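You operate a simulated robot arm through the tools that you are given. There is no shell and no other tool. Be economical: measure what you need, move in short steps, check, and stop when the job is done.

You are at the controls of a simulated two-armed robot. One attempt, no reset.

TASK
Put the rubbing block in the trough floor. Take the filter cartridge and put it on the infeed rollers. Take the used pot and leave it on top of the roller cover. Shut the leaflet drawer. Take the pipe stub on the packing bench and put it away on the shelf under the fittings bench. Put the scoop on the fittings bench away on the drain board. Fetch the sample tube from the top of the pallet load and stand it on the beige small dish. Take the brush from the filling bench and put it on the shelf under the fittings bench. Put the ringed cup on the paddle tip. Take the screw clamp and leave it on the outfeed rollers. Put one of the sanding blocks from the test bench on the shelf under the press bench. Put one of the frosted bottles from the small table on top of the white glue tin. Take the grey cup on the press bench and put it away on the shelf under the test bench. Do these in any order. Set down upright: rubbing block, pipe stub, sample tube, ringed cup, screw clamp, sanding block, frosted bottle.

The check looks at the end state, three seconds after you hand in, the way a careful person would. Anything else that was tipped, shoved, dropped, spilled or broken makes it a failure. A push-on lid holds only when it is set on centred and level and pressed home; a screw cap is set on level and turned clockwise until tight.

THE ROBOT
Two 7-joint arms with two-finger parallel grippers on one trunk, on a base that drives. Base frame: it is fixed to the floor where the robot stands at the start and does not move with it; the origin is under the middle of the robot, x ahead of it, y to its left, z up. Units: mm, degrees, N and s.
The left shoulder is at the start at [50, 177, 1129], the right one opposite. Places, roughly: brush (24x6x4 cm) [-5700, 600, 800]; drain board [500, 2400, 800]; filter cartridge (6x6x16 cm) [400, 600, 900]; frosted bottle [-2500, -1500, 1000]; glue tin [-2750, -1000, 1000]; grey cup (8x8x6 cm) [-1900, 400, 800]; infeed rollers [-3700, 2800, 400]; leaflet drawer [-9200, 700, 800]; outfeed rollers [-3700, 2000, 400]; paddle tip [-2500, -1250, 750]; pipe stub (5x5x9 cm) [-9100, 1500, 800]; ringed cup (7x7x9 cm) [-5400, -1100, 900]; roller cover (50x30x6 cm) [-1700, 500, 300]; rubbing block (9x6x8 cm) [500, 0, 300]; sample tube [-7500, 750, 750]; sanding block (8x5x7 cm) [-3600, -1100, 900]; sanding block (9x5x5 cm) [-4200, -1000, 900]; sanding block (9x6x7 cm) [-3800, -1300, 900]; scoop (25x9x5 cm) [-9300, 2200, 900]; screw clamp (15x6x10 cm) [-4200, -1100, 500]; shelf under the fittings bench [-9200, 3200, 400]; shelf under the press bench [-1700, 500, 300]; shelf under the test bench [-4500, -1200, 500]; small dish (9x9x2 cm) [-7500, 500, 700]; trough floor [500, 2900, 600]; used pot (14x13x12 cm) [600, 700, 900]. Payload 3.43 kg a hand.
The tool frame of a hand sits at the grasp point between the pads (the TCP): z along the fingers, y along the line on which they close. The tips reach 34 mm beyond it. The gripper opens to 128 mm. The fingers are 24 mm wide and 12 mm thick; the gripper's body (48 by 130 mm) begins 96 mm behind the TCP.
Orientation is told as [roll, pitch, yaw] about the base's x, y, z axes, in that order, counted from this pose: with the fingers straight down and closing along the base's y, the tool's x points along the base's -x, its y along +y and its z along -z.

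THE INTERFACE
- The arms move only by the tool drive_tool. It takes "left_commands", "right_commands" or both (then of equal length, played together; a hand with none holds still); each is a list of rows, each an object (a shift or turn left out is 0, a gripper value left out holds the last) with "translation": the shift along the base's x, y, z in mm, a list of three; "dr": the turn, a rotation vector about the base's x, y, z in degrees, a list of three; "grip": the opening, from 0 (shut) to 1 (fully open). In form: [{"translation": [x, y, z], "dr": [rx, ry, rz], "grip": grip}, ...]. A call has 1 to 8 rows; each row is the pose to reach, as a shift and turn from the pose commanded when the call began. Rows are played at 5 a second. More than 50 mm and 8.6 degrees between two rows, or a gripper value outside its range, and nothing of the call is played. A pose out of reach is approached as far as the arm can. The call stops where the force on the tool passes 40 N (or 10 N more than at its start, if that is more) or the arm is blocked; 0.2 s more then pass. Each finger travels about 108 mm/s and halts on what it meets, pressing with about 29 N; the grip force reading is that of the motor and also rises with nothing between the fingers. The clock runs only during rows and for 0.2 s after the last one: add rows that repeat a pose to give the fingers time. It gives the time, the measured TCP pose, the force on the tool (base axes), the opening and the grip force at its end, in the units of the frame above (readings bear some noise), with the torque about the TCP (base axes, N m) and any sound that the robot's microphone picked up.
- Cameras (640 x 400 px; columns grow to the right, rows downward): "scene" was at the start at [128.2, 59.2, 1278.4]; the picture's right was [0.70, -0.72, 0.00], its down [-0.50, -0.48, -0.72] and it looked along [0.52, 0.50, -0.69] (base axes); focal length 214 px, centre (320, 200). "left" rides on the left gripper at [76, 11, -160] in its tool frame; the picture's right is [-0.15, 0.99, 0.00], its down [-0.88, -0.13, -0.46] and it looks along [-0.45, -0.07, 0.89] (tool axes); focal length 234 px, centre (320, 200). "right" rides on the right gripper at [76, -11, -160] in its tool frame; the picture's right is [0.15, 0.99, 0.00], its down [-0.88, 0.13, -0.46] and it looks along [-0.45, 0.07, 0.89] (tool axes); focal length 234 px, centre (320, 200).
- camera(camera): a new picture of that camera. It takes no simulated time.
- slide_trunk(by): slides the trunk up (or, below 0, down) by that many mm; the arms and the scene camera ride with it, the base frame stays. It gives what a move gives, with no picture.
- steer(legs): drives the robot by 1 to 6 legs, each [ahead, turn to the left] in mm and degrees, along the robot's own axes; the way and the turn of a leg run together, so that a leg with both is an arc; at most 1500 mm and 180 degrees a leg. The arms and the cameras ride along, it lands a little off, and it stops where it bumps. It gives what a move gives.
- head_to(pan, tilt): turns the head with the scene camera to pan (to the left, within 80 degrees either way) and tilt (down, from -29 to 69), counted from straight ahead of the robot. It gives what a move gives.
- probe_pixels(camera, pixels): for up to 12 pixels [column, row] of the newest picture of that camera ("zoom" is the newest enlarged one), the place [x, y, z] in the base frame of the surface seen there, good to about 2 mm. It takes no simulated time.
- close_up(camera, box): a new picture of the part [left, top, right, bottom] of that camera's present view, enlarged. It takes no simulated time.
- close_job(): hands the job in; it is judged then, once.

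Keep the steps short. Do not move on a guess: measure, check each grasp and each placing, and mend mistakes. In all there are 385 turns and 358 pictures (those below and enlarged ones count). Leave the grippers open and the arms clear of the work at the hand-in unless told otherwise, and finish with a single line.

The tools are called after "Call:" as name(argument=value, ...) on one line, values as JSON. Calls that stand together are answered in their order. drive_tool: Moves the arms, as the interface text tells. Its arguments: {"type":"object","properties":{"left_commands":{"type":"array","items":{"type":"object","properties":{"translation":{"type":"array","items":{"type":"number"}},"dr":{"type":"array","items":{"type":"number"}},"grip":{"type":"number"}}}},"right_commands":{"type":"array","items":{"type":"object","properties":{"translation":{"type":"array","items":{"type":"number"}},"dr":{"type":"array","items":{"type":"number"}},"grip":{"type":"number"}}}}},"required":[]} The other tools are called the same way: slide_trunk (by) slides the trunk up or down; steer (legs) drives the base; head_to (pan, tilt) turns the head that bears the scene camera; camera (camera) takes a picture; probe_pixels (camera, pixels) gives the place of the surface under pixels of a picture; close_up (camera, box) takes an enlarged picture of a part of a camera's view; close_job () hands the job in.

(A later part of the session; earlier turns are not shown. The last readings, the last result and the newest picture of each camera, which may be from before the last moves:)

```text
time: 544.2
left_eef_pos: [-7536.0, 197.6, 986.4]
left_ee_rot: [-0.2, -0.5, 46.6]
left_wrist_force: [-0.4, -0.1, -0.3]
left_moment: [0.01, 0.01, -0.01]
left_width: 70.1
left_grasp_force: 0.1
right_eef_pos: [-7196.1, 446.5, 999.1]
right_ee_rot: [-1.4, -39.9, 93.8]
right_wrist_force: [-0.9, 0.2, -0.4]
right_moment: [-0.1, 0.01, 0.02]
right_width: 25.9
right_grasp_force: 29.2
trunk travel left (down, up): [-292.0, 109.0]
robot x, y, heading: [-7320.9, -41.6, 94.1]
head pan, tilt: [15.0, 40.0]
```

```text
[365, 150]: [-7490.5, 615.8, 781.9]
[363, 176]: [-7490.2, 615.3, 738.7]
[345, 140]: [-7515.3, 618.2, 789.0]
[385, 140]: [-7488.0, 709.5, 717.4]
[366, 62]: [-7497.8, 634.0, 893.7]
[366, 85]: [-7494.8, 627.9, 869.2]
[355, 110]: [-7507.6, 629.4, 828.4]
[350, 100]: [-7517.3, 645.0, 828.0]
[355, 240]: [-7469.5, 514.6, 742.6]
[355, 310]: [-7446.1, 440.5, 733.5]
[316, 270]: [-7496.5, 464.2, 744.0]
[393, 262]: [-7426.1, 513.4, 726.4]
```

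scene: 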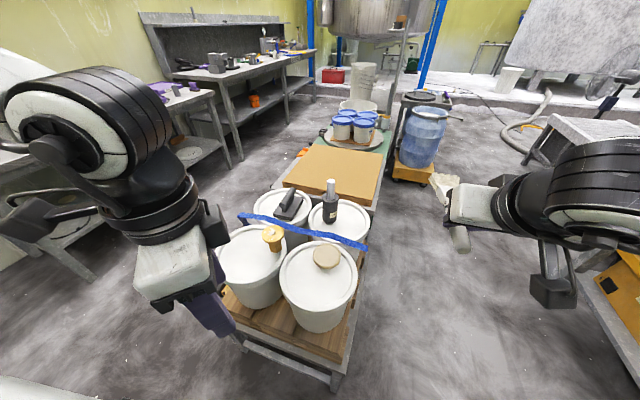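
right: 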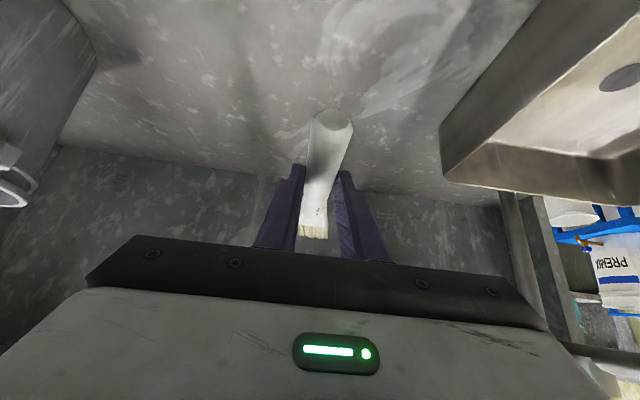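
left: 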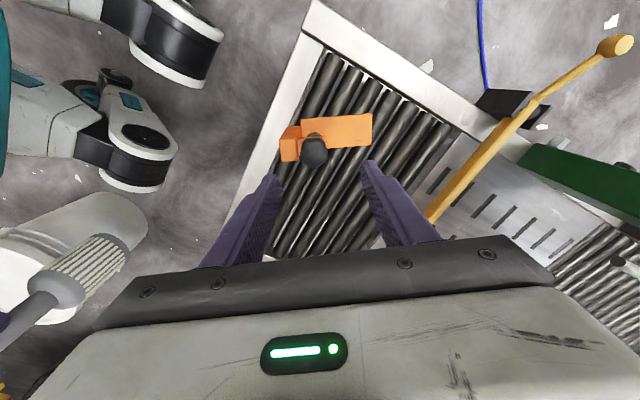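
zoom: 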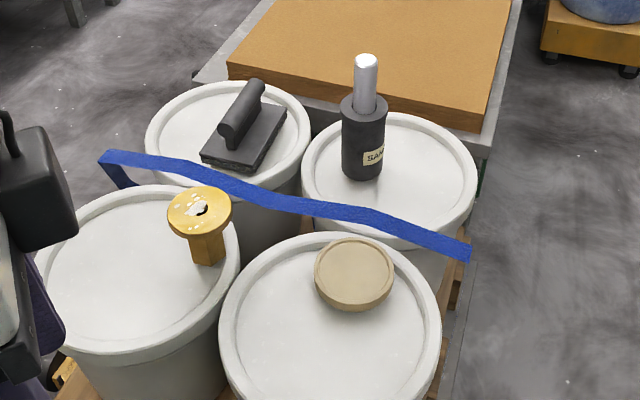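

Tube: axis (−7497, 637), body Ø≈42, z 717–830. Dish top z≈742, centre (−7457, 477). Reposition the robot ~80 mm right and 60 forward.

Call:
steer(legs=[[-150, 0], [0, -23], [225, 0], [0, 20]])

Call:
drive_tool(left_commands=[{"translation": [-10, 0, 0], "dr": [0, 0, 8]}, {"translation": [-20, 0, 0], "dr": [0, 0, 16]}, {"translation": [-30, 0, 0], "dr": [0, 0, 24]}, {"translation": [-30, 10, 0], "dr": [0, 0, 32]}, {"translation": [-30, 20, 0], "dr": [0, 0, 40]}, {"translation": [-30, 30, 0], "dr": [0, 0, 45]}])

Call:
drive_tool(left_commands=[{"translation": [0, 30, 0], "dr": [8, 0, 0]}, {"translation": [0, 60, 0], "dr": [16, 0, 0]}, {"translation": [0, 90, 0], "dr": [24, 0, 0]}, {"translation": [0, 120, 0], "dr": [32, 0, 0]}, {"translation": [0, 150, 0], "dr": [40, 0, 0]}, {"translation": [0, 190, 0], "dr": [40, 0, 0]}])

Call:
camera(camera="scene")

Call:
camera(camera="left")

```text
time: 549.2
left_eef_pos: [-7445.4, 267.9, 985.7]
left_ee_rot: [-0.2, -0.5, 44.2]
left_wrist_force: [-0.6, -0.1, -0.7]
left_moment: [-0.02, 0.02, 0.03]
left_width: 70.7
left_grasp_force: 0.0
right_eef_pos: [-7095.2, 501.7, 1000.6]
right_ee_rot: [-1.4, -39.9, 91.6]
right_wrist_force: [0.3, 0.0, 0.0]
right_moment: [-0.06, 0.01, -0.03]
right_width: 26.0
right_grasp_force: 29.5
trunk travel left (down, up): [-292.0, 109.0]
robot x, y, heading: [-7237.9, 22.8, 91.8]
head pan, tilt: [15.0, 40.0]
```

```text
time: 550.6
left_eef_pos: [-7476.3, 298.6, 986.2]
left_ee_rot: [-0.2, -0.3, 89.3]
left_wrist_force: [-0.8, 0.4, 0.0]
left_moment: [0.0, -0.03, -0.03]
left_width: 70.6
left_grasp_force: 0.1
right_eef_pos: [-7095.5, 502.2, 999.9]
right_ee_rot: [-1.4, -39.8, 91.6]
right_wrist_force: [0.5, 0.4, -1.2]
right_moment: [-0.11, 0.02, -0.01]
right_width: 25.8
right_grasp_force: 29.2
trunk travel left (down, up): [-292.0, 109.0]
robot x, y, heading: [-7239.5, 17.8, 91.9]
head pan, tilt: [15.0, 40.0]
```

```text
time: 552.0
left_eef_pos: [-7474.2, 489.4, 986.5]
left_ee_rot: [0.5, -40.5, 88.9]
left_wrist_force: [-0.4, 0.0, -0.1]
left_moment: [-0.01, 0.01, 0.01]
left_width: 70.4
left_grasp_force: 0.0
right_eef_pos: [-7095.0, 502.7, 999.2]
right_ee_rot: [-1.5, -39.8, 91.5]
right_wrist_force: [-0.2, 1.1, -0.7]
right_moment: [-0.09, 0.0, -0.02]
right_width: 25.7
right_grasp_force: 29.3
trunk travel left (down, up): [-292.0, 109.0]
robot x, y, heading: [-7238.7, 18.1, 91.4]
head pan, tilt: [15.0, 40.0]
```

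```text
175 pictures are left
```

scene: 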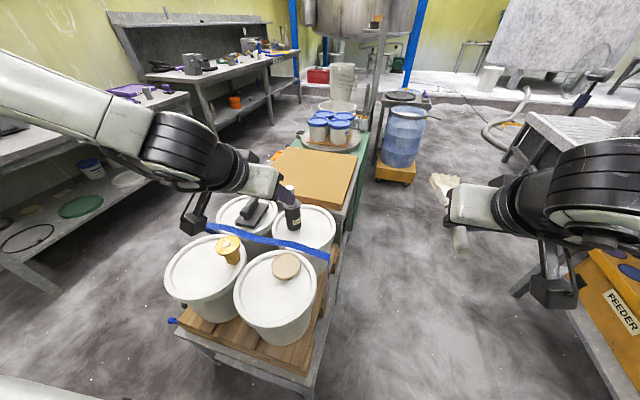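

```text
174 pictures are left
```

left: 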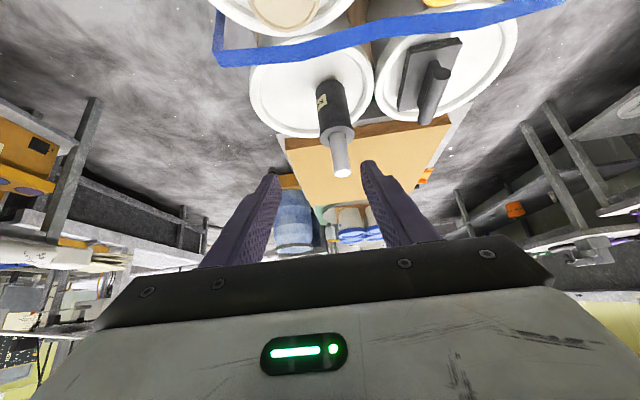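

Move to the tube along the tool axis, checking midway.

Call:
drive_tool(left_commands=[{"translation": [-10, 25, -35]}, {"translation": [-20, 48, -72]}, {"translation": [-23, 71, -106]}, {"translation": [-23, 96, -136]}])

Call:
camera(camera="left")

```text
time: 553.0
left_eef_pos: [-7499.3, 584.1, 848.4]
left_ee_rot: [0.5, -40.5, 89.0]
left_wrist_force: [0.2, 0.3, 0.1]
left_moment: [-0.03, 0.02, -0.02]
left_width: 70.3
left_grasp_force: 0.1
right_eef_pos: [-7097.3, 502.3, 998.8]
right_ee_rot: [-1.3, -39.8, 91.5]
right_wrist_force: [0.5, 0.2, -1.1]
right_moment: [-0.1, -0.01, -0.01]
right_width: 25.9
right_grasp_force: 29.0
trunk travel left (down, up): [-292.0, 109.0]
robot x, y, heading: [-7236.4, 21.1, 91.6]
head pan, tilt: [15.0, 40.0]
```

```text
173 pictures are left
```

left: 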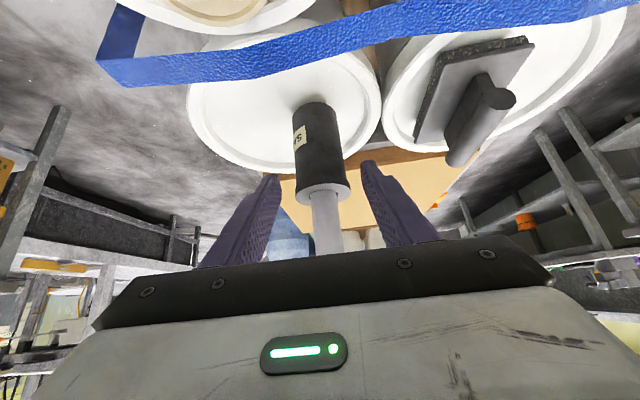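

Call:
drive_tool(left_commands=[{"translation": [2, 27, -30]}, {"translation": [2, 52, -58]}, {"translation": [2, 52, -58], "grip": 0.0}, {"translation": [2, 52, -58]}, {"translation": [2, 52, -58]}, {"translation": [2, 52, -45]}, {"translation": [2, 52, -15]}, {"translation": [2, 52, 20]}])

Call:
camera(camera="left")

Call:
close_up(camera="scene", box=[180, 150, 360, 300])

```text
time: 554.8
left_eef_pos: [-7497.0, 637.2, 870.0]
left_ee_rot: [0.4, -40.5, 88.9]
left_wrist_force: [0.2, -0.5, -3.3]
left_moment: [-0.04, -0.01, -0.03]
left_width: 52.6
left_grasp_force: 29.0
left hand out of reach, approached as far as the arm can: row 2, 3, 4, 5, 6, 7
right_eef_pos: [-7095.9, 501.9, 999.2]
right_ee_rot: [-1.4, -39.9, 91.5]
right_wrist_force: [-0.4, 0.3, -0.2]
right_moment: [-0.07, -0.04, -0.01]
right_width: 26.0
right_grasp_force: 28.7
trunk travel left (down, up): [-292.0, 109.0]
robot x, y, heading: [-7236.8, 21.6, 91.5]
head pan, tilt: [15.0, 40.0]
```

```text
172 pictures are left
```

left: 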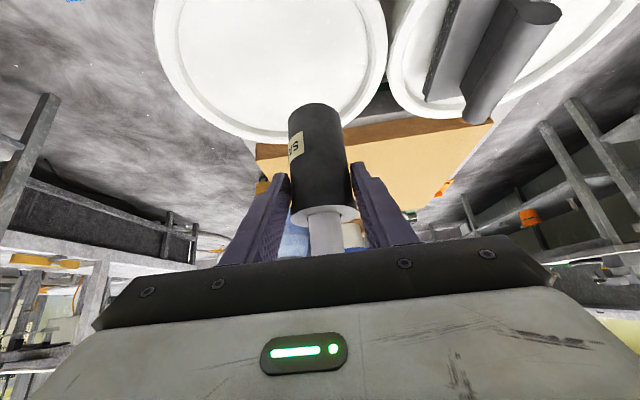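

```text
2.67 times, centred on (270, 225) of scene
```

zoom: 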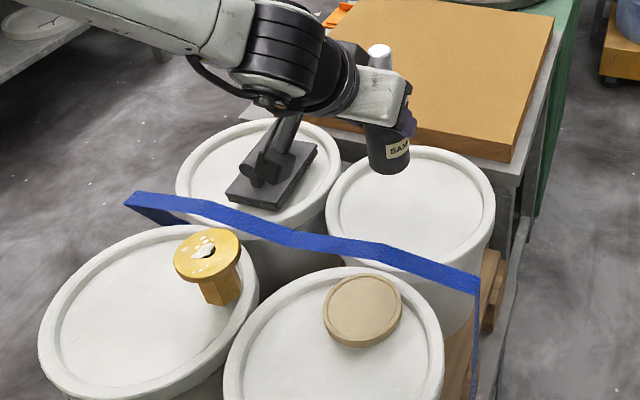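

Tube is lifted. Measure its bottom and move it over the dish.

Call:
probe_pixels(camera="zoom", pixels=[[388, 172], [375, 168], [405, 168], [380, 50], [388, 150], [362, 275], [362, 345], [325, 310], [400, 305]])

Call:
drive_tool(left_commands=[{"translation": [10, -40, 5]}, {"translation": [20, -80, 5]}, {"translation": [30, -120, 5]}, {"translation": [40, -160, 0]}])

Call:
camera(camera="left")

Call:
close_up(camera="scene", box=[180, 150, 360, 300])

```text
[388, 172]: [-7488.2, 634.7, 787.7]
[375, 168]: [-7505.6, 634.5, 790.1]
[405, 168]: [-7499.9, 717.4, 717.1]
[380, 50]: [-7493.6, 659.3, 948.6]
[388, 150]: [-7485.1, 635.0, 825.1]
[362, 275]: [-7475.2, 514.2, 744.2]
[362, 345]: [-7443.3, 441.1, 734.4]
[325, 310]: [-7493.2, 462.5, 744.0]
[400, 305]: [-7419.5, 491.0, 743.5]
```

```text
time: 555.8
left_eef_pos: [-7456.4, 476.7, 870.3]
left_ee_rot: [0.5, -40.4, 89.0]
left_wrist_force: [0.4, -0.8, -3.3]
left_moment: [-0.07, 0.0, 0.03]
left_width: 52.8
left_grasp_force: 29.0
right_eef_pos: [-7095.3, 502.7, 1000.2]
right_ee_rot: [-1.4, -39.9, 91.5]
right_wrist_force: [0.3, 0.7, -0.9]
right_moment: [-0.09, -0.01, -0.01]
right_width: 25.8
right_grasp_force: 28.8
trunk travel left (down, up): [-292.0, 109.0]
robot x, y, heading: [-7233.6, 18.0, 91.6]
head pan, tilt: [15.0, 40.0]
```

```text
170 pictures are left
```

left: 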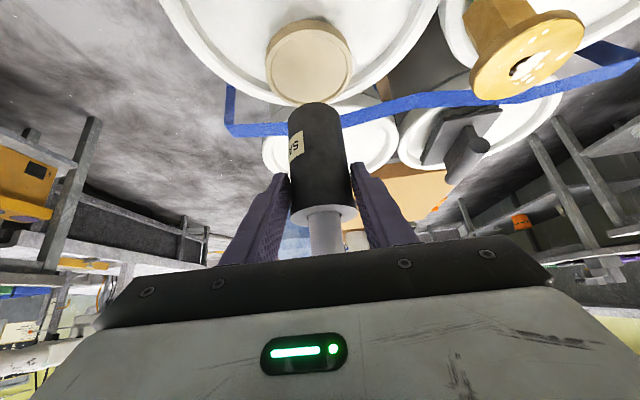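

```text
2.67 times, centred on (270, 225) of scene
```

zoom: 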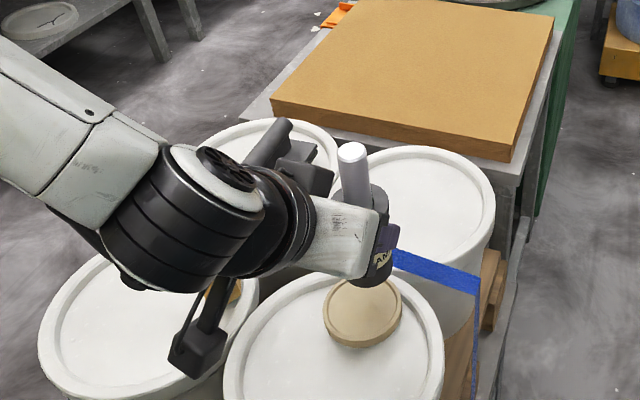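

Tube axis is 23 mm ahead of TCP; dish centre (−7456, 477). Shift back 22 and lower to ~829.

Call:
drive_tool(left_commands=[{"translation": [-2, -22, 0]}, {"translation": [-2, -22, -20]}, {"translation": [-2, -22, -34]}, {"translation": [-2, -22, -39]}, {"translation": [-2, -22, -43]}, {"translation": [-2, -22, -46]}])

Call:
close_up(camera="scene", box=[220, 180, 360, 300])

Call:
camera(camera="left")

```text
time: 557.2
left_eef_pos: [-7456.9, 456.4, 827.5]
left_ee_rot: [0.5, -41.2, 88.9]
left_wrist_force: [1.5, 0.4, 24.9]
left_moment: [0.44, -0.63, 0.14]
left_width: 53.0
left_grasp_force: 29.2
right_eef_pos: [-7095.4, 500.0, 1001.1]
right_ee_rot: [-1.3, -40.1, 91.5]
right_wrist_force: [-0.2, 1.0, -0.9]
right_moment: [-0.1, -0.03, -0.02]
right_width: 26.1
right_grasp_force: 29.2
trunk travel left (down, up): [-292.0, 109.0]
robot x, y, heading: [-7239.6, 18.6, 91.5]
head pan, tilt: [15.0, 40.0]
```

```text
3.33 times, centred on (290, 240) of scene
```

zoom: 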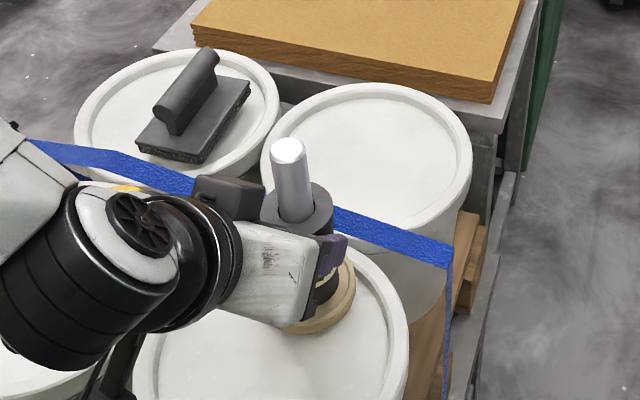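

```text
167 pictures are left
```

left: 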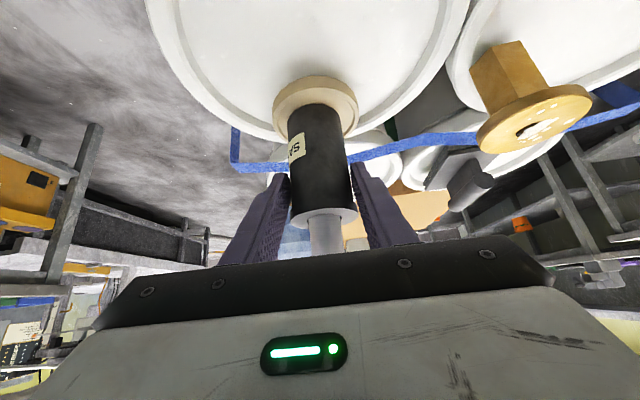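

Contact; tube is centered on the dish. Open and withdraw along the tool axis.

Call:
drive_tool(left_commands=[{"translation": [0, 0, 2], "grip": 0.65}, {"translation": [0, 0, 2]}, {"translation": [0, 0, 2]}, {"translation": [0, -20, 26]}, {"translation": [0, -42, 52]}, {"translation": [0, -70, 85]}, {"translation": [0, -98, 118]}])

Call:
close_up(camera="scene", box=[200, 160, 360, 300])

```text
time: 558.8
left_eef_pos: [-7439.9, 437.8, 946.6]
left_ee_rot: [0.6, -40.5, 88.7]
left_wrist_force: [0.9, 0.2, 0.1]
left_moment: [0.03, 0.01, 0.03]
left_width: 83.2
left_grasp_force: 0.2
left hand out of reach, approached as far as the arm can: row 5, 6, 7
right_eef_pos: [-7094.3, 501.2, 1000.0]
right_ee_rot: [-1.4, -39.8, 91.5]
right_wrist_force: [0.7, 0.1, 0.0]
right_moment: [-0.07, 0.03, 0.04]
right_width: 25.7
right_grasp_force: 29.2
trunk travel left (down, up): [-292.0, 109.0]
robot x, y, heading: [-7240.4, 18.9, 91.3]
head pan, tilt: [15.0, 40.0]
```

```text
2.86 times, centred on (280, 230) of scene
```

zoom: 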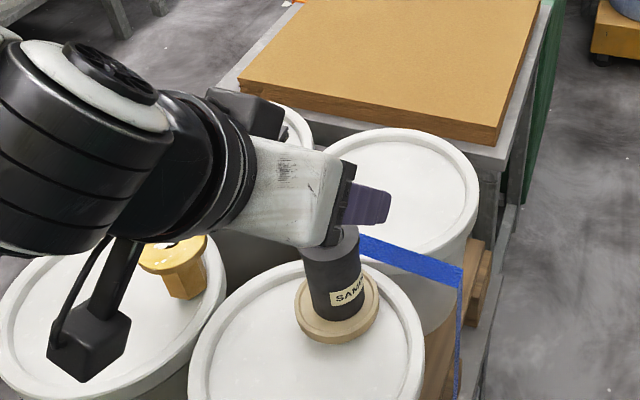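

Move the hand up 60 mm clear of the stopper, then back the base away.

Call:
drive_tool(left_commands=[{"translation": [-4, 0, 25]}, {"translation": [-4, 0, 50]}, {"translation": [-4, 0, 75]}])

Call:
steer(legs=[[-250, 0]])

Call:
close_up(camera="scene", box=[200, 100, 400, 260])

```text
time: 559.6
left_eef_pos: [-7445.5, 439.8, 1022.0]
left_ee_rot: [0.4, -40.3, 89.0]
left_wrist_force: [-0.3, -0.1, -0.3]
left_moment: [0.01, 0.01, 0.03]
left_width: 83.1
left_grasp_force: 0.0
right_eef_pos: [-7095.1, 502.7, 1000.2]
right_ee_rot: [-1.4, -39.9, 91.6]
right_wrist_force: [-0.1, 1.0, -1.6]
right_moment: [-0.06, 0.02, -0.01]
right_width: 25.9
right_grasp_force: 28.6
trunk travel left (down, up): [-292.0, 109.0]
robot x, y, heading: [-7239.7, 22.2, 91.9]
head pan, tilt: [15.0, 40.0]
```

```text
time: 561.4
left_eef_pos: [-7438.5, 189.0, 1021.0]
left_ee_rot: [0.5, -40.5, 89.0]
left_wrist_force: [0.3, -0.5, -0.6]
left_moment: [0.03, -0.02, 0.0]
left_width: 83.3
left_grasp_force: 0.1
right_eef_pos: [-7087.3, 250.5, 998.7]
right_ee_rot: [-1.4, -39.9, 91.7]
right_wrist_force: [0.0, -0.2, -0.7]
right_moment: [-0.1, 0.02, -0.02]
right_width: 25.9
right_grasp_force: 29.3
trunk travel left (down, up): [-292.0, 109.0]
robot x, y, heading: [-7235.7, -231.6, 91.7]
head pan, tilt: [15.0, 40.0]
```

```text
2.50 times, centred on (300, 180) of scene
```

zoom: 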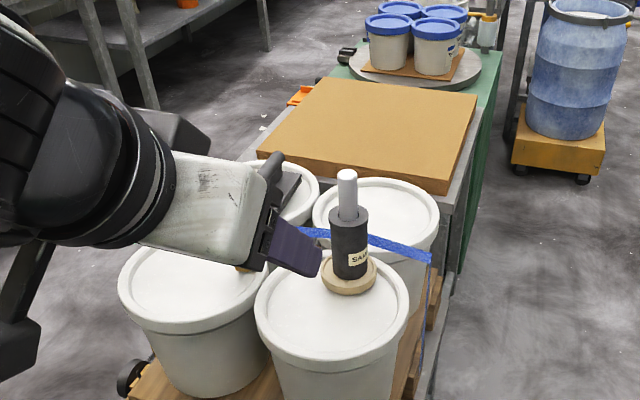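

Tube stands on the beige dish. Now go to the packing bench: (−8340, 700), facing −x.

Call:
steer(legs=[[0, 88], [1100, 0], [0, -90], [930, 0], [0, 90]])

Call:
head_to(pan=-10, tilt=30)

Call:
camera(camera="scene")

```text
time: 582.8
left_eef_pos: [-8782.2, 439.4, 1023.1]
left_ee_rot: [0.5, -40.6, 179.6]
left_wrist_force: [0.2, -0.3, 0.1]
left_moment: [0.01, -0.02, 0.04]
left_width: 83.0
left_grasp_force: 0.1
right_eef_pos: [-8848.0, 789.1, 1000.6]
right_ee_rot: [-1.5, -39.8, -177.7]
right_wrist_force: [0.2, -0.2, -1.3]
right_moment: [-0.02, -0.08, 0.01]
right_width: 25.8
right_grasp_force: 29.2
trunk travel left (down, up): [-292.0, 109.0]
robot x, y, heading: [-8361.9, 655.4, -177.6]
head pan, tilt: [15.0, 40.0]
```

```text
time: 583.7
left_eef_pos: [-8781.4, 439.9, 1021.2]
left_ee_rot: [0.6, -40.3, 179.6]
left_wrist_force: [0.2, -0.4, 0.4]
left_moment: [0.01, -0.02, 0.0]
left_width: 83.2
left_grasp_force: 0.0
right_eef_pos: [-8847.6, 789.5, 1000.4]
right_ee_rot: [-1.4, -39.8, -177.7]
right_wrist_force: [-0.1, 0.1, -0.8]
right_moment: [0.03, -0.05, -0.02]
right_width: 25.8
right_grasp_force: 29.1
trunk travel left (down, up): [-292.0, 109.0]
robot x, y, heading: [-8365.5, 650.7, -177.7]
head pan, tilt: [-10.0, 30.0]
```

```text
164 pictures are left
```

scene: 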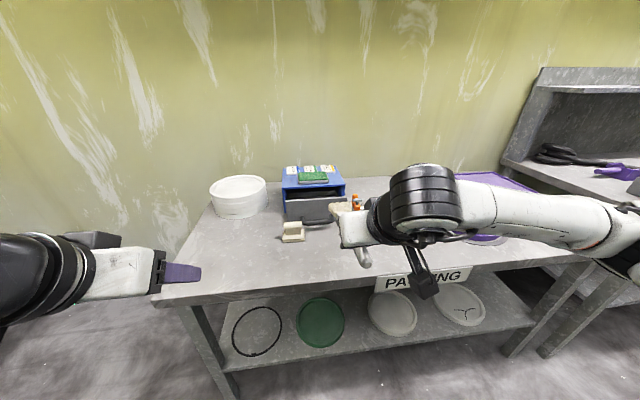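

Call:
close_up(camera="scene", box=[260, 140, 380, 250])

Call:
probe_pixels(camera="scene", pixels=[[290, 210], [318, 208], [300, 200], [340, 200], [345, 197], [285, 205], [292, 232], [310, 190], [284, 185], [344, 185], [330, 218], [220, 290]])

```text
3.64 times, centred on (320, 195) of scene
```

zoom: 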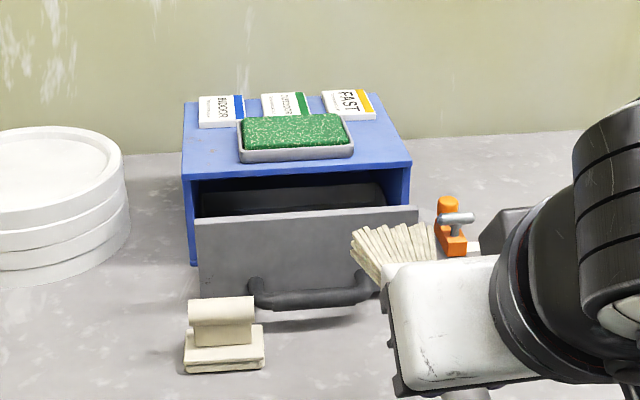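

```text
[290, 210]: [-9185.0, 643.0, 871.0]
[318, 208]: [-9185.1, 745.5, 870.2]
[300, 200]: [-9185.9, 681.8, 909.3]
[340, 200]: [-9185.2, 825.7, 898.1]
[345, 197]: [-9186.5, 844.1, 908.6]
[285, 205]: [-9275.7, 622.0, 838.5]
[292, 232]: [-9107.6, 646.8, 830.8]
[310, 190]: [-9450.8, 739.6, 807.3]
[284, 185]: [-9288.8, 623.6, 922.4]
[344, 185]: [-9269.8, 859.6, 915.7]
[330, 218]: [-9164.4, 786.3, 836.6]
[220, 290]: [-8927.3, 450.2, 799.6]
```

Drawer front face is at x=−9185 (y 625–850, z 825–910); the cabinet front is x≈−9275, so it's open ~90 mm. Position the robot at (−8640, 940) to push with the closed left fingers at y≈740, z≈885.

Call:
steer(legs=[[0, -48.5], [395, 0], [0, 46.5]])

Call:
drive_tool(left_commands=[{"translation": [0, 0, -20], "grip": 0.0}, {"translation": [0, 0, -40]}, {"translation": [0, 0, -60]}])

Call:
camera(camera="scene")

Call:
camera(camera="left")

```text
time: 590.6
left_eef_pos: [-9058.5, 742.1, 1021.6]
left_ee_rot: [0.6, -40.4, 177.8]
left_wrist_force: [0.5, 0.2, 0.0]
left_moment: [0.03, 0.0, -0.02]
left_width: 83.2
left_grasp_force: 0.0
right_eef_pos: [-9112.9, 1093.8, 997.9]
right_ee_rot: [-1.4, -39.8, -179.6]
right_wrist_force: [-0.2, 0.2, 0.0]
right_moment: [0.01, -0.12, -0.02]
right_width: 25.9
right_grasp_force: 29.3
trunk travel left (down, up): [-292.0, 109.0]
robot x, y, heading: [-8636.2, 945.1, -179.3]
head pan, tilt: [-10.0, 30.0]
```

```text
time: 591.4
left_eef_pos: [-9059.0, 742.4, 960.6]
left_ee_rot: [0.4, -40.4, 177.8]
left_wrist_force: [0.4, 0.2, -0.4]
left_moment: [0.02, -0.03, 0.0]
left_width: 0.1
left_grasp_force: 29.2
right_eef_pos: [-9114.3, 1092.5, 999.5]
right_ee_rot: [-1.4, -39.8, -179.7]
right_wrist_force: [-0.1, -0.7, -0.2]
right_moment: [-0.04, -0.11, 0.02]
right_width: 26.0
right_grasp_force: 29.3
trunk travel left (down, up): [-292.0, 109.0]
robot x, y, heading: [-8634.3, 942.6, -179.2]
head pan, tilt: [-10.0, 30.0]
```

```text
162 pictures are left
```

scene: 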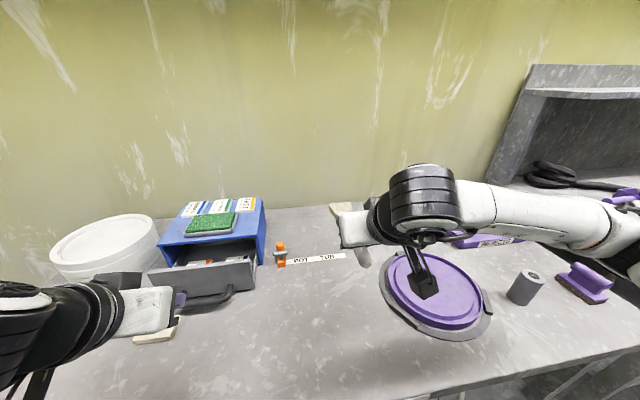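

```text
161 pictures are left
```

left: 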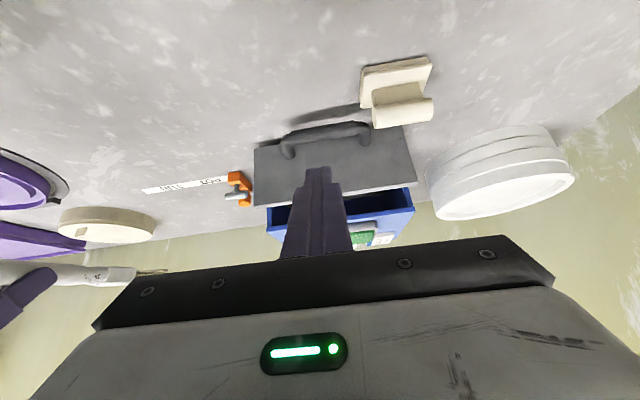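

Pipe stub is also visible (grey, upright, right side). Now lower to z≈911 and push the drawer most of the way in small steps.

Call:
drive_tool(left_commands=[{"translation": [-40, -2, -30]}, {"translation": [-80, -3, -50]}, {"translation": [-100, -3, -50]}, {"translation": [-115, -3, -50]}, {"translation": [-130, -3, -50]}, {"translation": [-145, -3, -50]}, {"translation": [-155, -3, -50]}])

Call:
close_up(camera="scene", box=[120, 180, 300, 320])

Call:
probe_pixels(camera="zoom", pixels=[[480, 260], [440, 280], [500, 190], [460, 300], [420, 200], [495, 230]])

```text
time: 593.0
left_eef_pos: [-9214.7, 739.5, 911.5]
left_ee_rot: [0.5, -40.5, 177.8]
left_wrist_force: [0.3, 1.6, -0.3]
left_moment: [-0.01, 0.0, 0.0]
left_width: 0.1
left_grasp_force: 29.5
right_eef_pos: [-9114.6, 1093.1, 999.2]
right_ee_rot: [-1.4, -39.7, -179.6]
right_wrist_force: [-1.0, 0.3, -1.0]
right_moment: [0.01, -0.09, 0.0]
right_width: 26.1
right_grasp_force: 29.5
trunk travel left (down, up): [-292.0, 109.0]
robot x, y, heading: [-8634.7, 941.6, -179.5]
head pan, tilt: [-10.0, 30.0]
```

```text
2.86 times, centred on (210, 250) of scene
```

zoom: 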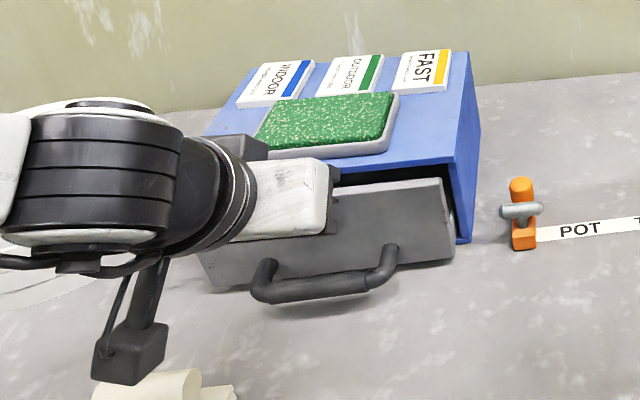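

```text
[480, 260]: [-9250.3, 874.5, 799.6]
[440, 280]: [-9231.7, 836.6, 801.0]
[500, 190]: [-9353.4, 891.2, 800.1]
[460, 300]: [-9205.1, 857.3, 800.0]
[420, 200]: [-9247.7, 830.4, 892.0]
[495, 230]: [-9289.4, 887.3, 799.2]
```

Face at −9248, ~27 mm to go. Continue in 6 mm steps.

Call:
drive_tool(left_commands=[{"translation": [-6, 0, 0]}, {"translation": [-12, 0, 0]}, {"translation": [-17, 0, 0]}, {"translation": [-21, 0, 0]}])

Call:
close_up(camera="scene", box=[120, 180, 300, 320])

Call:
probe_pixels(camera="zoom", pixels=[[420, 195], [445, 200], [450, 150], [475, 120], [430, 240], [460, 200]])

```text
time: 594.0
left_eef_pos: [-9235.9, 739.5, 912.5]
left_ee_rot: [0.5, -40.5, 177.9]
left_wrist_force: [0.3, -0.4, -0.7]
left_moment: [0.0, -0.02, 0.0]
left_width: 0.3
left_grasp_force: 29.4
right_eef_pos: [-9113.7, 1093.7, 1000.6]
right_ee_rot: [-1.4, -39.8, -179.7]
right_wrist_force: [0.5, 0.4, -1.0]
right_moment: [0.0, -0.11, -0.01]
right_width: 26.1
right_grasp_force: 29.0
trunk travel left (down, up): [-292.0, 109.0]
robot x, y, heading: [-8632.7, 939.7, -179.7]
head pan, tilt: [-10.0, 30.0]
```

```text
2.86 times, centred on (210, 250) of scene
```

zoom: 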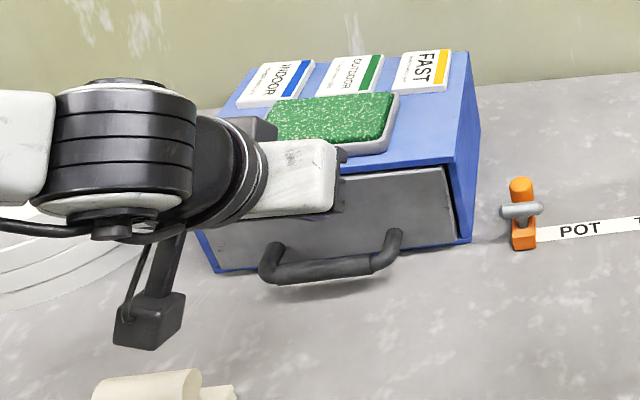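

```text
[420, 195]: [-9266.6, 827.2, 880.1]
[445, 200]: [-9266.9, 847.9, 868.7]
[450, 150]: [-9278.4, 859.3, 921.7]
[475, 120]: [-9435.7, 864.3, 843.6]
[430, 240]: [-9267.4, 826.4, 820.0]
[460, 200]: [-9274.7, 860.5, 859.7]
```

8 mm to flush. Push on gently until resistance.

Call:
drive_tool(left_commands=[{"translation": [-4, 0, 0]}, {"translation": [-7, 0, 0]}, {"translation": [-9, 0, 0]}, {"translation": [-9, 0, 0]}])

Call:
close_up(camera="scene", box=[120, 180, 300, 320])

Call:
probe_pixels(camera="zoom", pixels=[[420, 195], [445, 200], [430, 240], [460, 200], [468, 235], [400, 165]])

```text
time: 595.0
left_eef_pos: [-9237.5, 738.1, 911.5]
left_ee_rot: [0.5, -40.2, 177.9]
left_wrist_force: [38.1, -4.0, 5.6]
left_moment: [-0.24, -0.48, 0.15]
left_width: 0.1
left_grasp_force: 28.8
right_eef_pos: [-9111.1, 1093.3, 1002.3]
right_ee_rot: [-1.4, -40.2, -179.5]
right_wrist_force: [0.4, -0.6, -1.2]
right_moment: [0.02, -0.07, 0.0]
right_width: 25.9
right_grasp_force: 29.1
trunk travel left (down, up): [-292.0, 109.0]
robot x, y, heading: [-8632.7, 943.2, -179.5]
head pan, tilt: [-10.0, 30.0]
```

```text
2.86 times, centred on (210, 250) of scene
```

zoom: 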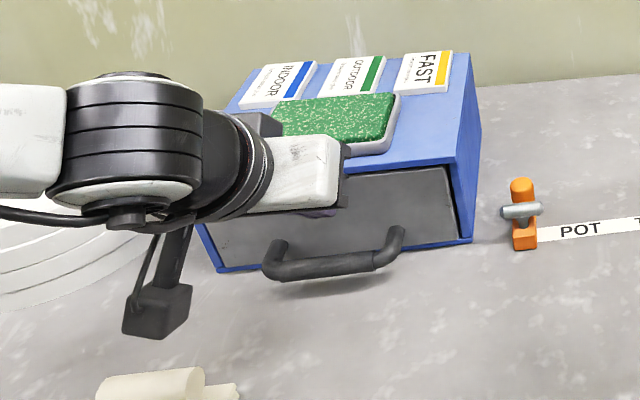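

```text
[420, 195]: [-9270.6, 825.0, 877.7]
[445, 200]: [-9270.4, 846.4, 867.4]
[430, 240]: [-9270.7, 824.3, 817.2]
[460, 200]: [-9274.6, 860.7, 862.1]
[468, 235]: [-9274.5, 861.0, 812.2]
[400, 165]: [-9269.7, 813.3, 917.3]
```

Firm stop (38 N); drawer is shut. Retract the left hand and measure the pipe stub.

Call:
drive_tool(left_commands=[{"translation": [40, 0, 10]}, {"translation": [80, 0, 40]}, {"translation": [120, 0, 75]}, {"translation": [150, 0, 100]}])

Call:
close_up(camera="scene", box=[380, 220, 640, 380])

Call:
probe_pixels(camera="zoom", pixels=[[372, 135], [345, 140], [360, 160], [335, 190], [350, 205], [390, 145], [375, 185], [310, 190], [450, 150], [290, 150], [400, 200]])

```text
refused: row 3 steps farther than a row can; nothing moved
```

```text
2.46 times, centred on (510, 300) of scene
```

zoom: 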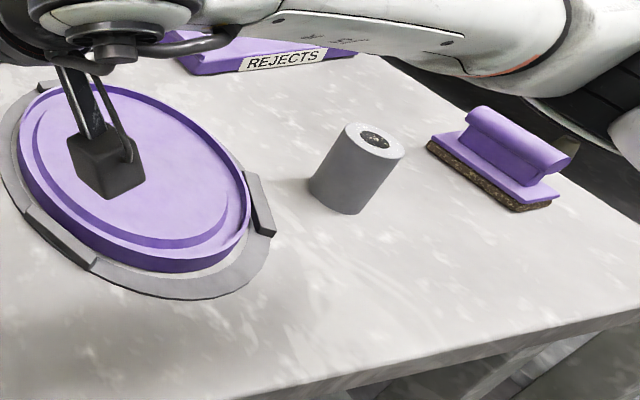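

```text
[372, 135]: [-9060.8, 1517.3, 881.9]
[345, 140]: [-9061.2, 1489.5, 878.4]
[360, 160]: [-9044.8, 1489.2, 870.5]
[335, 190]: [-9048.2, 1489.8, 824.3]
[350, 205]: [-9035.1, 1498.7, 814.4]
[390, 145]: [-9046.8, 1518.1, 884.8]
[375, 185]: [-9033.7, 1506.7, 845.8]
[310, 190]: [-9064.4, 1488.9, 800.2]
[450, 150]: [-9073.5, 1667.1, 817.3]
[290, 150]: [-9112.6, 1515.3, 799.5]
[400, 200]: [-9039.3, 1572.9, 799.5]
```

Stub: axis ≈(−9058, 1513), Ø50, z 800–887. Retract left hand, back off, and move to (−8560, 1718).

Call:
drive_tool(left_commands=[{"translation": [40, 0, 10]}, {"translation": [75, 0, 35]}, {"translation": [110, 0, 65]}, {"translation": [145, 0, 95]}])

Call:
steer(legs=[[-250, 0], [0, -90], [775, 0], [0, 90], [170, 0]])

Call:
head_to(pan=0, tilt=35)

Call:
camera(camera="scene")

```text
time: 596.0
left_eef_pos: [-9099.3, 737.9, 1008.0]
left_ee_rot: [0.5, -40.5, 177.8]
left_wrist_force: [0.9, 0.8, 0.3]
left_moment: [0.04, 0.01, 0.0]
left_width: 0.3
left_grasp_force: 28.4
right_eef_pos: [-9113.5, 1093.9, 998.9]
right_ee_rot: [-1.3, -39.9, -179.6]
right_wrist_force: [0.1, -0.1, 0.1]
right_moment: [0.02, -0.07, -0.02]
right_width: 25.8
right_grasp_force: 28.8
trunk travel left (down, up): [-292.0, 109.0]
robot x, y, heading: [-8631.7, 946.1, -179.6]
head pan, tilt: [-10.0, 30.0]
```

```text
time: 607.1
left_eef_pos: [-8822.9, 2007.0, 1007.7]
left_ee_rot: [-1.7, -40.3, 120.3]
left_wrist_force: [3.1, 1.6, 1.2]
left_moment: [-0.01, -0.07, -0.01]
left_width: 0.0
left_grasp_force: 28.7
right_eef_pos: [-8549.1, 2210.1, 998.7]
right_ee_rot: [-1.3, -39.8, 123.9]
right_wrist_force: [0.4, -0.2, 0.3]
right_moment: [-0.07, -0.04, 0.04]
right_width: 25.9
right_grasp_force: 28.4
trunk travel left (down, up): [-292.0, 109.0]
robot x, y, heading: [-8411.2, 1724.3, 124.3]
head pan, tilt: [-10.0, 30.0]
stopped in leg 4: the force on the tool passed its limit (the readings are from after the stop); the commanded pose is now the measured one
```

```text
time: 607.8
left_eef_pos: [-8823.6, 2007.8, 1006.8]
left_ee_rot: [-1.5, -40.3, 120.1]
left_wrist_force: [4.4, 1.7, 0.5]
left_moment: [0.01, -0.04, 0.02]
left_width: 0.0
left_grasp_force: 29.2
right_eef_pos: [-8548.2, 2210.6, 999.1]
right_ee_rot: [-1.4, -39.9, 123.9]
right_wrist_force: [0.3, 0.1, -0.8]
right_moment: [-0.07, -0.06, 0.01]
right_width: 26.0
right_grasp_force: 29.4
trunk travel left (down, up): [-292.0, 109.0]
robot x, y, heading: [-8411.0, 1728.3, 123.9]
head pan, tilt: [0.0, 35.0]
```

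```text
156 pictures are left
```

scene: 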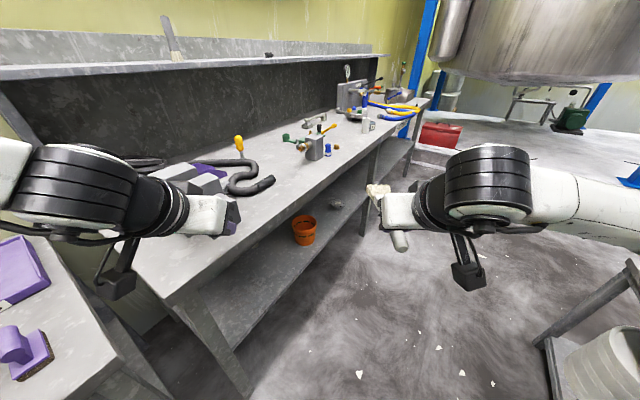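

The left hand touched something on the fittings bench. Look closely.

Call:
close_up(camera="scene", box=[100, 120, 340, 280])

Call:
camera(camera="left")

```text
2.50 times, centred on (220, 200) of scene
```

zoom: 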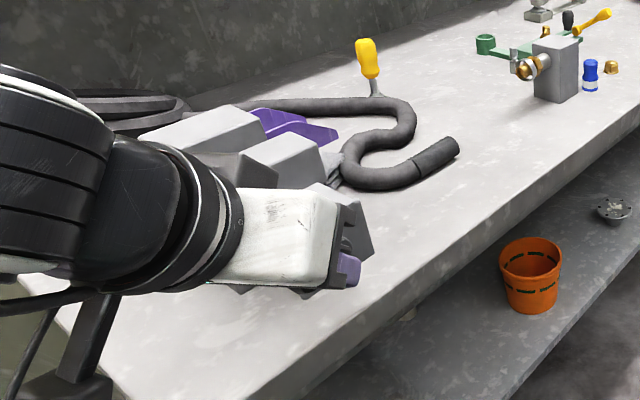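

```text
154 pictures are left
```

left: 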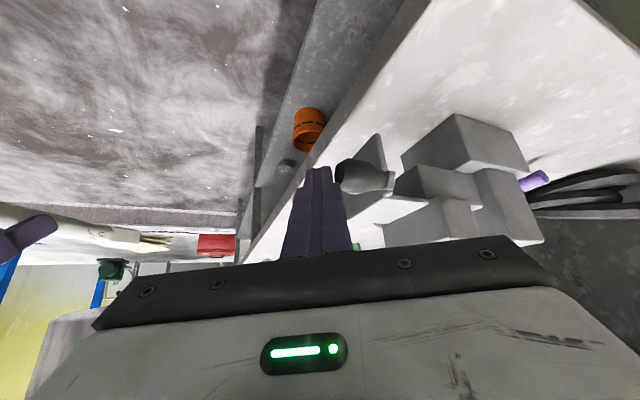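

The fingers met the bolted grey vise. Turn back right, retreat south, and tuck the right hand (brush) higher and closer before approaching the stub at heading ~155°.

Call:
steer(legs=[[0, -34], [-230, 0]])

Call:
drive_tool(right_commands=[{"translation": [0, -30, 30]}, {"translation": [0, -60, 60]}, {"translation": [0, -90, 90]}, {"translation": [0, -120, 110]}])

Call:
steer(legs=[[0, 70]])

Call:
camera(camera="scene")

```text
time: 611.2
left_eef_pos: [-8596.2, 1958.5, 1006.6]
left_ee_rot: [-1.6, -40.4, 86.0]
left_wrist_force: [-0.4, -0.5, -0.5]
left_moment: [0.03, -0.01, -0.04]
left_width: 0.0
left_grasp_force: 29.2
right_eef_pos: [-8253.9, 1972.3, 999.0]
right_ee_rot: [-1.4, -39.8, 89.7]
right_wrist_force: [-0.2, 0.1, -0.2]
right_moment: [-0.09, 0.01, -0.04]
right_width: 26.0
right_grasp_force: 28.9
trunk travel left (down, up): [-292.0, 109.0]
robot x, y, heading: [-8412.4, 1493.1, 89.8]
head pan, tilt: [0.0, 35.0]
```

```text
time: 612.2
left_eef_pos: [-8595.8, 1958.8, 1006.8]
left_ee_rot: [-1.5, -40.4, 86.1]
left_wrist_force: [0.2, 0.0, -0.3]
left_moment: [0.03, 0.0, 0.04]
left_width: 0.3
left_grasp_force: 29.0
right_eef_pos: [-8255.4, 1852.3, 1111.0]
right_ee_rot: [-1.5, -40.0, 89.7]
right_wrist_force: [1.0, -0.4, -1.2]
right_moment: [-0.08, -0.02, 0.01]
right_width: 25.9
right_grasp_force: 28.7
trunk travel left (down, up): [-292.0, 109.0]
robot x, y, heading: [-8412.9, 1497.2, 89.7]
head pan, tilt: [0.0, 35.0]
```

```text
time: 615.7
left_eef_pos: [-8913.3, 1482.6, 1007.0]
left_ee_rot: [-1.5, -40.2, 156.0]
left_wrist_force: [-0.1, 0.4, 0.1]
left_moment: [0.01, 0.0, -0.01]
left_width: 0.0
left_grasp_force: 29.2
right_eef_pos: [-8695.3, 1766.4, 1109.7]
right_ee_rot: [-1.5, -39.8, 159.6]
right_wrist_force: [-1.0, -0.2, -1.0]
right_moment: [-0.03, -0.13, -0.01]
right_width: 25.8
right_grasp_force: 29.0
trunk travel left (down, up): [-292.0, 109.0]
robot x, y, heading: [-8412.9, 1496.0, 159.5]
head pan, tilt: [0.0, 35.0]
```

```text
153 pictures are left
```

scene: 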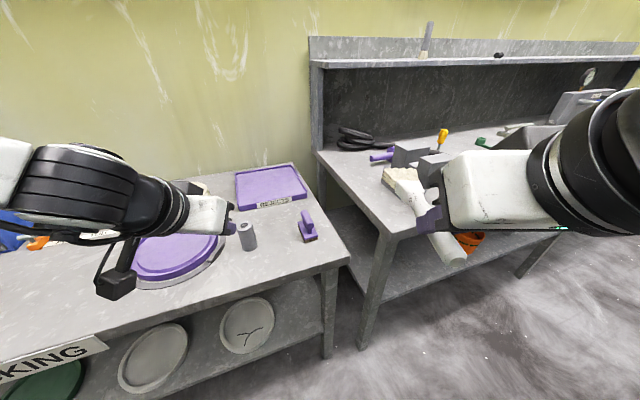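

Stub in view. Left hand: open and approach.

Call:
drive_tool(left_commands=[{"translation": [-30, 5, -20], "grip": 0.65}, {"translation": [-55, 10, -50]}, {"translation": [-75, 14, -80]}])

Call:
camera(camera="left")

```text
time: 616.5
left_eef_pos: [-8988.2, 1496.3, 925.9]
left_ee_rot: [-1.5, -40.2, 155.9]
left_wrist_force: [0.8, 0.0, 0.1]
left_moment: [-0.03, 0.04, -0.03]
left_width: 83.3
left_grasp_force: 0.1
right_eef_pos: [-8695.4, 1766.2, 1109.4]
right_ee_rot: [-1.4, -39.7, 159.6]
right_wrist_force: [-0.4, -1.0, -0.9]
right_moment: [-0.05, -0.08, 0.03]
right_width: 25.8
right_grasp_force: 28.9
trunk travel left (down, up): [-292.0, 109.0]
robot x, y, heading: [-8414.9, 1494.8, 159.8]
head pan, tilt: [0.0, 35.0]
```

```text
152 pictures are left
```

left: 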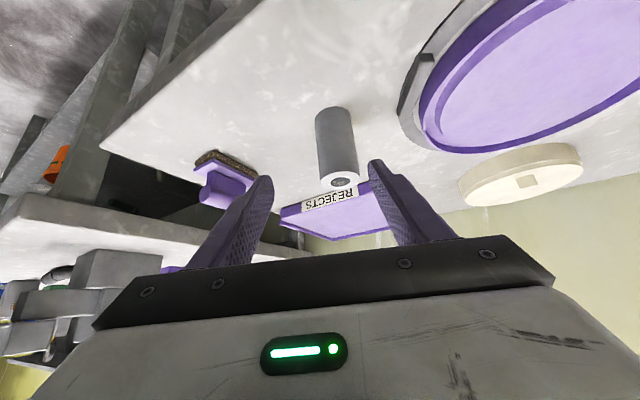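

Call:
probe_pixels(camera="left", pixels=[[342, 180], [333, 140], [316, 140], [352, 135], [330, 112], [328, 175], [356, 172]])

```text
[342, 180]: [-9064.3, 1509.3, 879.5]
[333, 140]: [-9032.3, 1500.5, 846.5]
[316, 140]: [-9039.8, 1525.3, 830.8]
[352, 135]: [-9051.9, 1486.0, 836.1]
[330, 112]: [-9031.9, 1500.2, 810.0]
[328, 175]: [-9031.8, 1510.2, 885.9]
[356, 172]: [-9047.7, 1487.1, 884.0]
```

Call:
drive_tool(left_commands=[{"translation": [-23, 4, -27]}, {"translation": [-46, 9, -54]}, {"translation": [-68, 13, -80]}, {"translation": [-68, 13, -80], "grip": 0.0}, {"translation": [-68, 13, -80]}, {"translation": [-68, 13, -80]}, {"translation": [-68, 13, -50]}, {"translation": [-68, 13, -10]}])

Call:
camera(camera="left")

Call:
camera(camera="scene")

```text
time: 618.3
left_eef_pos: [-9056.7, 1510.0, 917.1]
left_ee_rot: [-1.4, -40.3, 155.9]
left_wrist_force: [-0.7, 0.2, -1.1]
left_moment: [0.0, 0.01, -0.02]
left_width: 42.1
left_grasp_force: 28.4
right_eef_pos: [-8695.5, 1765.7, 1108.7]
right_ee_rot: [-1.4, -39.9, 159.6]
right_wrist_force: [0.5, -0.4, -1.3]
right_moment: [-0.03, -0.03, -0.02]
right_width: 26.0
right_grasp_force: 29.3
trunk travel left (down, up): [-292.0, 109.0]
robot x, y, heading: [-8414.9, 1497.5, 159.7]
head pan, tilt: [0.0, 35.0]
```

```text
151 pictures are left
```

left: 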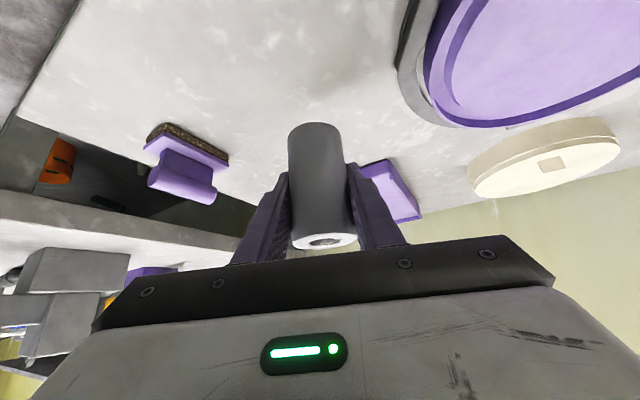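

```text
150 pictures are left
```

scene: 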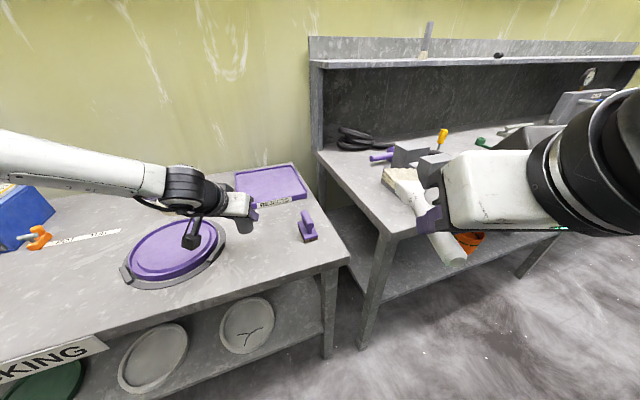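

Stub held upright. Retract, turn north, and drive to y≈3050 along the fittings bench.

Call:
drive_tool(left_commands=[{"translation": [40, -15, 25]}, {"translation": [80, -30, 50]}, {"translation": [115, -45, 70]}])

Call:
steer(legs=[[0, -72], [800, 0]])

Call:
head_to(pan=25, tilt=30)

Call:
camera(camera="scene")

```text
time: 619.1
left_eef_pos: [-8939.9, 1464.7, 991.0]
left_ee_rot: [-1.6, -40.2, 156.0]
left_wrist_force: [0.0, -0.5, -1.1]
left_moment: [-0.01, 0.01, 0.02]
left_width: 42.1
left_grasp_force: 28.8
right_eef_pos: [-8694.6, 1765.8, 1110.7]
right_ee_rot: [-1.4, -39.9, 159.6]
right_wrist_force: [-0.2, 0.6, -0.9]
right_moment: [-0.03, -0.09, 0.0]
right_width: 25.8
right_grasp_force: 28.7
trunk travel left (down, up): [-292.0, 109.0]
robot x, y, heading: [-8413.0, 1495.3, 159.3]
head pan, tilt: [0.0, 35.0]
```

```text
time: 626.5
left_eef_pos: [-8530.9, 2794.4, 990.7]
left_ee_rot: [-1.5, -40.2, 82.3]
left_wrist_force: [-0.8, -0.3, -1.2]
left_moment: [0.01, -0.02, 0.01]
left_width: 41.8
left_grasp_force: 28.3
right_eef_pos: [-8175.0, 2642.5, 1109.0]
right_ee_rot: [-1.4, -39.7, 85.9]
right_wrist_force: [-0.5, 0.2, -1.1]
right_moment: [-0.09, -0.01, -0.04]
right_width: 25.8
right_grasp_force: 29.3
trunk travel left (down, up): [-292.0, 109.0]
robot x, y, heading: [-8360.2, 2297.4, 85.9]
head pan, tilt: [0.0, 35.0]
```

```text
time: 627.4
left_eef_pos: [-8532.1, 2794.3, 990.9]
left_ee_rot: [-1.5, -40.3, 82.2]
left_wrist_force: [-0.2, 0.3, -0.6]
left_moment: [0.0, 0.01, 0.02]
left_width: 42.0
left_grasp_force: 29.0
right_eef_pos: [-8175.1, 2643.4, 1107.5]
right_ee_rot: [-1.4, -39.9, 85.8]
right_wrist_force: [0.3, -0.6, -1.4]
right_moment: [-0.1, 0.02, 0.0]
right_width: 25.7
right_grasp_force: 29.4
trunk travel left (down, up): [-292.0, 109.0]
robot x, y, heading: [-8357.8, 2293.8, 85.7]
head pan, tilt: [25.0, 30.0]
```

```text
149 pictures are left
```

scene: 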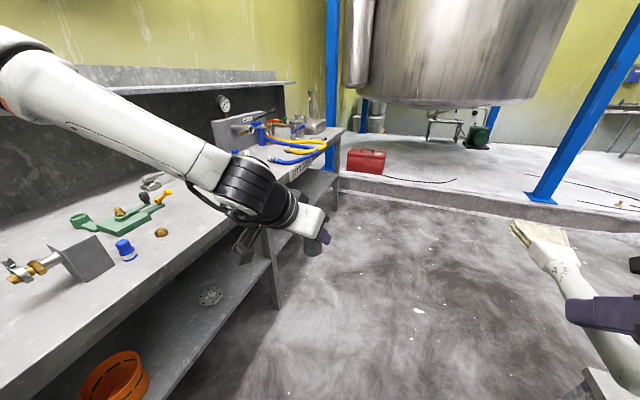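

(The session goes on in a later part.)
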